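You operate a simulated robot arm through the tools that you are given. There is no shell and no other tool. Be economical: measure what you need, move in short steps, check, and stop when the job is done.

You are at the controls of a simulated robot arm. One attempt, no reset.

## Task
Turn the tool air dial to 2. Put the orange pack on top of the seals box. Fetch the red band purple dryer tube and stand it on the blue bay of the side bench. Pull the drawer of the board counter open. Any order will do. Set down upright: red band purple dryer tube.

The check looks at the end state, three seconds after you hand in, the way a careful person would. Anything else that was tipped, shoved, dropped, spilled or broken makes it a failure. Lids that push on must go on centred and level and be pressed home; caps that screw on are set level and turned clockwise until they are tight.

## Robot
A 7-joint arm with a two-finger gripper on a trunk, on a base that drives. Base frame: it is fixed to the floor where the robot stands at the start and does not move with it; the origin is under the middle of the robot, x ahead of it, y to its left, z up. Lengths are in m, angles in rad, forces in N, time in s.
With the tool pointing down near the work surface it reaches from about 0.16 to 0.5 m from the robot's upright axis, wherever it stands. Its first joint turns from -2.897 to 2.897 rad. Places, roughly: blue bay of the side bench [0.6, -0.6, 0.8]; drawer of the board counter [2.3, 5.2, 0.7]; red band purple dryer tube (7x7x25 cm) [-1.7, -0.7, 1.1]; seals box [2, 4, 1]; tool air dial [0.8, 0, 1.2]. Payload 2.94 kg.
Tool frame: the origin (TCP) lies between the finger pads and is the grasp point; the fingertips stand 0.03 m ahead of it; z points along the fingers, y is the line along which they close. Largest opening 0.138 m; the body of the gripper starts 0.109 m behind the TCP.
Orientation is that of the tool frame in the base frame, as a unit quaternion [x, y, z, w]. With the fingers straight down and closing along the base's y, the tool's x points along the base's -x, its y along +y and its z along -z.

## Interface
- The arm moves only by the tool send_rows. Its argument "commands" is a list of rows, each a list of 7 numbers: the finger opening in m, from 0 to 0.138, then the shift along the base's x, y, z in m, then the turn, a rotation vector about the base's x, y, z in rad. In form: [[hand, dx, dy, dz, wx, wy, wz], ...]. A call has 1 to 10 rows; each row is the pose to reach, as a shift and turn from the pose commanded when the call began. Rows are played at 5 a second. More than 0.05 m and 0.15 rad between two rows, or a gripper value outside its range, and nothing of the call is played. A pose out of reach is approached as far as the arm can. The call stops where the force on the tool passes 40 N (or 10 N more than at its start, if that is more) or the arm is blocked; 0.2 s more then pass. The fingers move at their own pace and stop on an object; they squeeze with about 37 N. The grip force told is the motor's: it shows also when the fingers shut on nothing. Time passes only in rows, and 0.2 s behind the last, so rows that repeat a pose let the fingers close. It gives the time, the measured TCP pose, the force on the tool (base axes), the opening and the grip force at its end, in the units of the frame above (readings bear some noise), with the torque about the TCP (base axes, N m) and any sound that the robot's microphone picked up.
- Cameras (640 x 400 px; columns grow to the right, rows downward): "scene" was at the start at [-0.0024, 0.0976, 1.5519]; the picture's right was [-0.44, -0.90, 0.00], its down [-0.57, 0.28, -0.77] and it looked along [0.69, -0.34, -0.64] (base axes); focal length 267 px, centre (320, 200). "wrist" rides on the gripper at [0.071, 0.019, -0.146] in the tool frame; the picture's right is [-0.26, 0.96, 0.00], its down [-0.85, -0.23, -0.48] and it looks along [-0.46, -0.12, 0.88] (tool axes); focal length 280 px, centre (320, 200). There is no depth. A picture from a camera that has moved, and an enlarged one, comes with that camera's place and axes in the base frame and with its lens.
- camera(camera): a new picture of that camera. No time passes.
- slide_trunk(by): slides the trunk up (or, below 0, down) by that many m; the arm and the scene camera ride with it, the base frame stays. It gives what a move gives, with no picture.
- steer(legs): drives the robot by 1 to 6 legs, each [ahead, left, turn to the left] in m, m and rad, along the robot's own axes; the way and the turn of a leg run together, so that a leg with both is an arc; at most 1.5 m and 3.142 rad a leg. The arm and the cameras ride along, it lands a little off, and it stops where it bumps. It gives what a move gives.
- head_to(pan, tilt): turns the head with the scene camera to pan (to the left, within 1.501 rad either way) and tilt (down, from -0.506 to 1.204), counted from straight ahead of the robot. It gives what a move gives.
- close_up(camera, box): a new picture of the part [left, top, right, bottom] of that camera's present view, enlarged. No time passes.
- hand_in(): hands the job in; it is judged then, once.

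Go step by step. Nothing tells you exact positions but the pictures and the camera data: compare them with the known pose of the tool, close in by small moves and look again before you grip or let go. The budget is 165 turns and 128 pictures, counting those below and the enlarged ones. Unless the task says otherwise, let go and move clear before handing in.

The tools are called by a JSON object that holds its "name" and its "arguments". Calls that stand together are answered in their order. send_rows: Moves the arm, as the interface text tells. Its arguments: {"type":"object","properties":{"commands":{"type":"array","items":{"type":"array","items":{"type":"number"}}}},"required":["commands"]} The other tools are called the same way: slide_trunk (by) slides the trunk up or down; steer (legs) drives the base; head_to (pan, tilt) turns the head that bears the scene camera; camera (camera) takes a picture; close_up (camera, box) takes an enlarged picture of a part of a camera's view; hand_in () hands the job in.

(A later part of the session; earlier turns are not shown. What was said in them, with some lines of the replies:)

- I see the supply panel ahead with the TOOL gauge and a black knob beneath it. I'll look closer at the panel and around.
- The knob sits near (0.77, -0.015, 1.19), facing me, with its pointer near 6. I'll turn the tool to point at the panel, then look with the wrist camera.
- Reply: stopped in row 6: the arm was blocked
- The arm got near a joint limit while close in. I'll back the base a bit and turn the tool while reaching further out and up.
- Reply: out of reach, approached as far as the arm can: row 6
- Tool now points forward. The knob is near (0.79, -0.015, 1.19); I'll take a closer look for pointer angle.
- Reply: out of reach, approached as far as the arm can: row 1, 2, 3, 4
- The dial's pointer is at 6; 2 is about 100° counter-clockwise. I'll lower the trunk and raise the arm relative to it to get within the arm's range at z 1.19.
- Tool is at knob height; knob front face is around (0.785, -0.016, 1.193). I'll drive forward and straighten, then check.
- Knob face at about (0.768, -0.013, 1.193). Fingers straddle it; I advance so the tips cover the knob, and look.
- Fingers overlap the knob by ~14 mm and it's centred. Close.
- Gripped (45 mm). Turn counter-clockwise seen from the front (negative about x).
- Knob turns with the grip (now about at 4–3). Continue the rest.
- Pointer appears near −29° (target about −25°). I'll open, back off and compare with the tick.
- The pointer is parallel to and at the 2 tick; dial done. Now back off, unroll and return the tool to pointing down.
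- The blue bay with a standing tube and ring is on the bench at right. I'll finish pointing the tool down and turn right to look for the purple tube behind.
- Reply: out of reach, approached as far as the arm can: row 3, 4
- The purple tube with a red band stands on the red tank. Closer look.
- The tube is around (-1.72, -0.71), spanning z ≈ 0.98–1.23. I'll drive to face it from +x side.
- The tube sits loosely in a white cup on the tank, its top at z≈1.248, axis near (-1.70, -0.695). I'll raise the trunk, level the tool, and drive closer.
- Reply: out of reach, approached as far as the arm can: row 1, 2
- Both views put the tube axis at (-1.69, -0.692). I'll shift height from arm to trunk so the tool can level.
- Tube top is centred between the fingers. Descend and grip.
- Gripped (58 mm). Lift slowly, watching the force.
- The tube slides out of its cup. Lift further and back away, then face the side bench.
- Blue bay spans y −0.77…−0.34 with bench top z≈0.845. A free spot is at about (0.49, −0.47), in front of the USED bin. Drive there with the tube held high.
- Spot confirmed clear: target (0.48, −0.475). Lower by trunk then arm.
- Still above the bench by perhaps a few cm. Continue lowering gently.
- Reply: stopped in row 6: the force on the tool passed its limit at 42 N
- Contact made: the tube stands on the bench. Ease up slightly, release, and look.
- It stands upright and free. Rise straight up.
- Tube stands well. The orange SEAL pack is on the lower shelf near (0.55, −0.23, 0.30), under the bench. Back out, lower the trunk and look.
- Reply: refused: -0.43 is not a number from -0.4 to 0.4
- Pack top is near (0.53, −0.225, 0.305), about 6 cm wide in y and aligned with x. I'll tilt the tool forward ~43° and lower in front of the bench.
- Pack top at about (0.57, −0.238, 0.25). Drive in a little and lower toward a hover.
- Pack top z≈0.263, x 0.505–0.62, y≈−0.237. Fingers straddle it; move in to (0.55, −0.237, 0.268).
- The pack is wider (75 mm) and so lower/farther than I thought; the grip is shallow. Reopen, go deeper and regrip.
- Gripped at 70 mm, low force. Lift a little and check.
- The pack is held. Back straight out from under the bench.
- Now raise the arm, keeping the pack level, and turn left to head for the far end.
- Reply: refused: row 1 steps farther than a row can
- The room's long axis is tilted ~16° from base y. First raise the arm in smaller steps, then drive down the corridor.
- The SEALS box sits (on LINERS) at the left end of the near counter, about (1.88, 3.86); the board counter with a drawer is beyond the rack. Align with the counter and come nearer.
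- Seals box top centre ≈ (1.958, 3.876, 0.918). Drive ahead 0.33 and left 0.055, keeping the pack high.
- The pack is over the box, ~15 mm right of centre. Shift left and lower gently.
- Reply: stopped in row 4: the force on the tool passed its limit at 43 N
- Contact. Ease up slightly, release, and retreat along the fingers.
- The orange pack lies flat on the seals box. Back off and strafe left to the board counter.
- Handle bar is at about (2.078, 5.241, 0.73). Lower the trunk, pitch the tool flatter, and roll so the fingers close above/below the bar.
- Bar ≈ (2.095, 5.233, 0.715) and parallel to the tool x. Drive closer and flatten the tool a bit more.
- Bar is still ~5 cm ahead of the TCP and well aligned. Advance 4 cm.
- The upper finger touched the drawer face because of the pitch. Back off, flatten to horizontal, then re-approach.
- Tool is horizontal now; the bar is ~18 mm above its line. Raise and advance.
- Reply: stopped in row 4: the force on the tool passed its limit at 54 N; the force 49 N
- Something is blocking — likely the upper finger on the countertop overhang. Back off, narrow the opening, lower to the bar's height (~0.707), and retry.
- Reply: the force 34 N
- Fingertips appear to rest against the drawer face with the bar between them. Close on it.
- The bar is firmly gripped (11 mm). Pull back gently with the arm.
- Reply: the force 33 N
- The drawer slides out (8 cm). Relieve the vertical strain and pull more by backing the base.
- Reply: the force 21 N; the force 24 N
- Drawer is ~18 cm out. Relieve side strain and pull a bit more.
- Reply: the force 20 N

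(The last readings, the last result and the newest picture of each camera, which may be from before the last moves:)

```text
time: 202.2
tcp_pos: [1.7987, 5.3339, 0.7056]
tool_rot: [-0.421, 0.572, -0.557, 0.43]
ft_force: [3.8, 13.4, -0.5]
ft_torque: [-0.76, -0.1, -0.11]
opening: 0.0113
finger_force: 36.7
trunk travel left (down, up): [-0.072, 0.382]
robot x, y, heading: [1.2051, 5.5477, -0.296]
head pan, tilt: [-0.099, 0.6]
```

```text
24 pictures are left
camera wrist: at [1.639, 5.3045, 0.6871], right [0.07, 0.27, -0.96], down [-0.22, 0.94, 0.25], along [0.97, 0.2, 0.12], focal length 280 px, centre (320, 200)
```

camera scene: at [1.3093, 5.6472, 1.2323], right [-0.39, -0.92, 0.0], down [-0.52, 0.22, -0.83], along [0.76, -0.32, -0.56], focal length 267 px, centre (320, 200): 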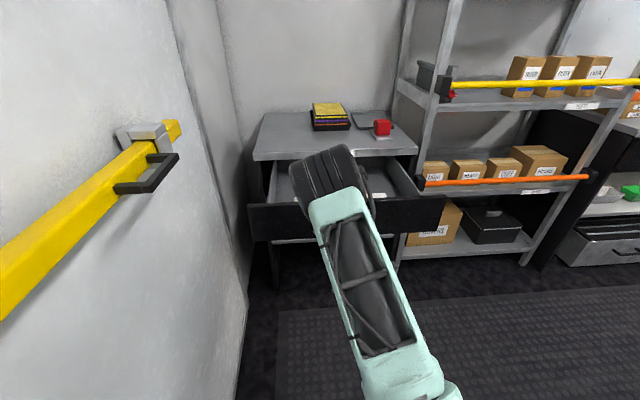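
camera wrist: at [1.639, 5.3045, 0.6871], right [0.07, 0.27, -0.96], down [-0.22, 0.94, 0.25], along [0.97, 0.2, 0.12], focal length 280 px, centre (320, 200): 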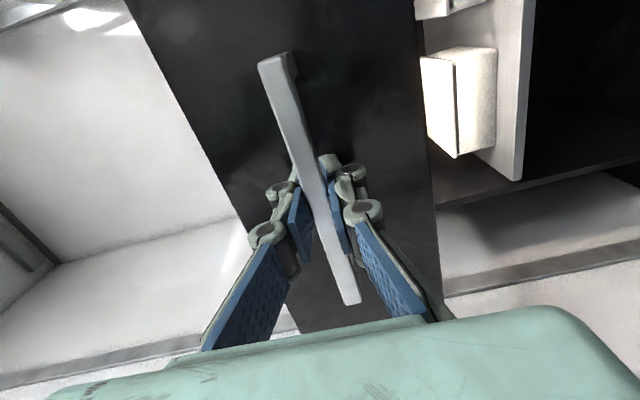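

The drawer is ~32 cm open. Release and back away.

{"name": "send_rows", "arguments": {"commands": [[0.02, 0, 0, 0, 0, 0, 0], [0.036, 0, 0, 0, 0, 0, 0], [0.036, 0, 0, 0, 0, 0, 0], [0.036, -0.019, 0.006, 0, 0, 0, 0], [0.036, -0.038, 0.012, 0, 0, 0, 0], [0.036, -0.06, 0.018, 0, 0, 0, 0]]}}

{"name": "steer", "arguments": {"legs": [[-0.3, 0, 0]]}}

{"name": "camera", "arguments": {"camera": "scene"}}

```text
time: 203.6
tcp_pos: [1.7375, 5.3519, 0.7047]
tool_rot: [-0.421, 0.573, -0.557, 0.429]
ft_force: [0.1, 0.9, 0.3]
ft_torque: [0.02, 0.0, 0.02]
opening: 0.0359
finger_force: 0.0
trunk travel left (down, up): [-0.072, 0.382]
robot x, y, heading: [1.2069, 5.5469, -0.295]
head pan, tilt: [-0.099, 0.6]
```

```text
time: 205.7
tcp_pos: [1.4475, 5.4367, 0.7042]
tool_rot: [-0.419, 0.574, -0.559, 0.428]
ft_force: [0.0, -0.3, -0.6]
ft_torque: [0.02, -0.04, 0.01]
opening: 0.036
finger_force: 0.0
trunk travel left (down, up): [-0.072, 0.382]
robot x, y, heading: [0.9176, 5.6322, -0.307]
head pan, tilt: [-0.099, 0.6]
```

```text
23 pictures are left
camera scene: at [0.9647, 5.7552, 1.2322], right [-0.39, -0.92, 0.0], down [-0.52, 0.22, -0.83], along [0.76, -0.33, -0.56], focal length 267 px, centre (320, 200)
```

scene: 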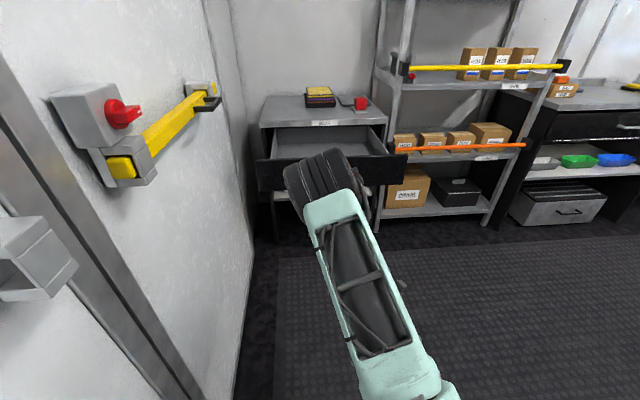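

{"name": "close_up", "arguments": {"camera": "scene", "box": [500, 50, 640, 150]}}

{"name": "close_up", "arguments": {"camera": "scene", "box": [240, 70, 420, 200]}}

```text
4.00 times, centred on (570, 100) of scene
camera zoom: at [0.9647, 5.7552, 1.2322], right [-0.39, -0.92, 0.0], down [-0.52, 0.22, -0.83], along [0.76, -0.33, -0.56], focal length 1068 px, centre (-680, 600)
```

zoom: 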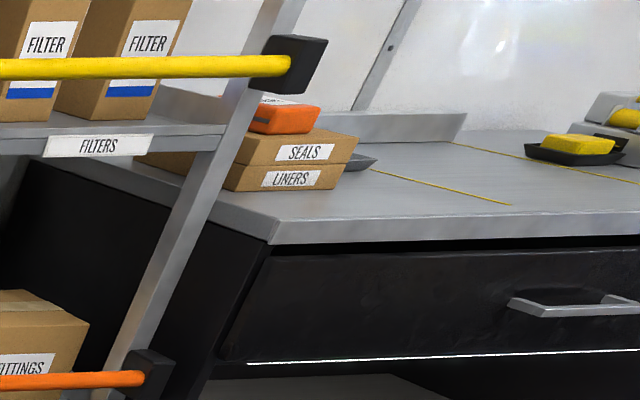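

```text
3.08 times, centred on (330, 135) of scene
camera zoom: at [0.9647, 5.7552, 1.2322], right [-0.39, -0.92, 0.0], down [-0.52, 0.22, -0.83], along [0.76, -0.33, -0.56], focal length 822 px, centre (289, 400)
```

zoom: 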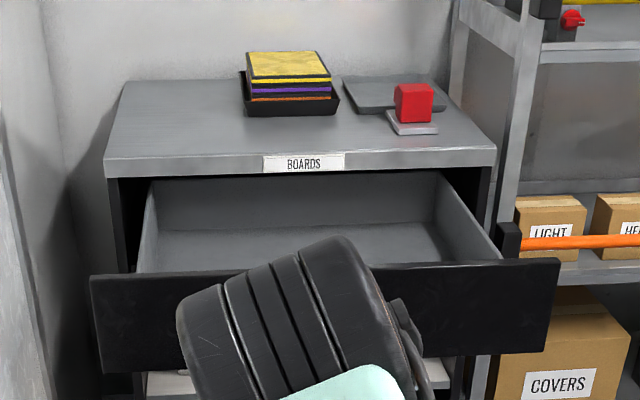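

The pack lies flat on the SEALS box, the board counter's drawer is open, the tube stands in the blue bay, and the dial points to 2. The gripper is clear, so I'm handing in.

{"name": "hand_in", "arguments": {}}

```text
The job is handed in.
```

I handed the job in with all four tasks done as far as the pictures show; no pass or fail result came back.

- **Dial:** the tool air dial points at 2, with its pointer parallel to the 2 tick.
- **Orange pack:** it lies flat on top of the seals box.
- **Dryer tube:** the red band purple tube stands upright in the blue bay, in front of the USED bin.
- **Drawer:** the board counter's drawer is open by about 32 cm, and the gripper is clear of it.
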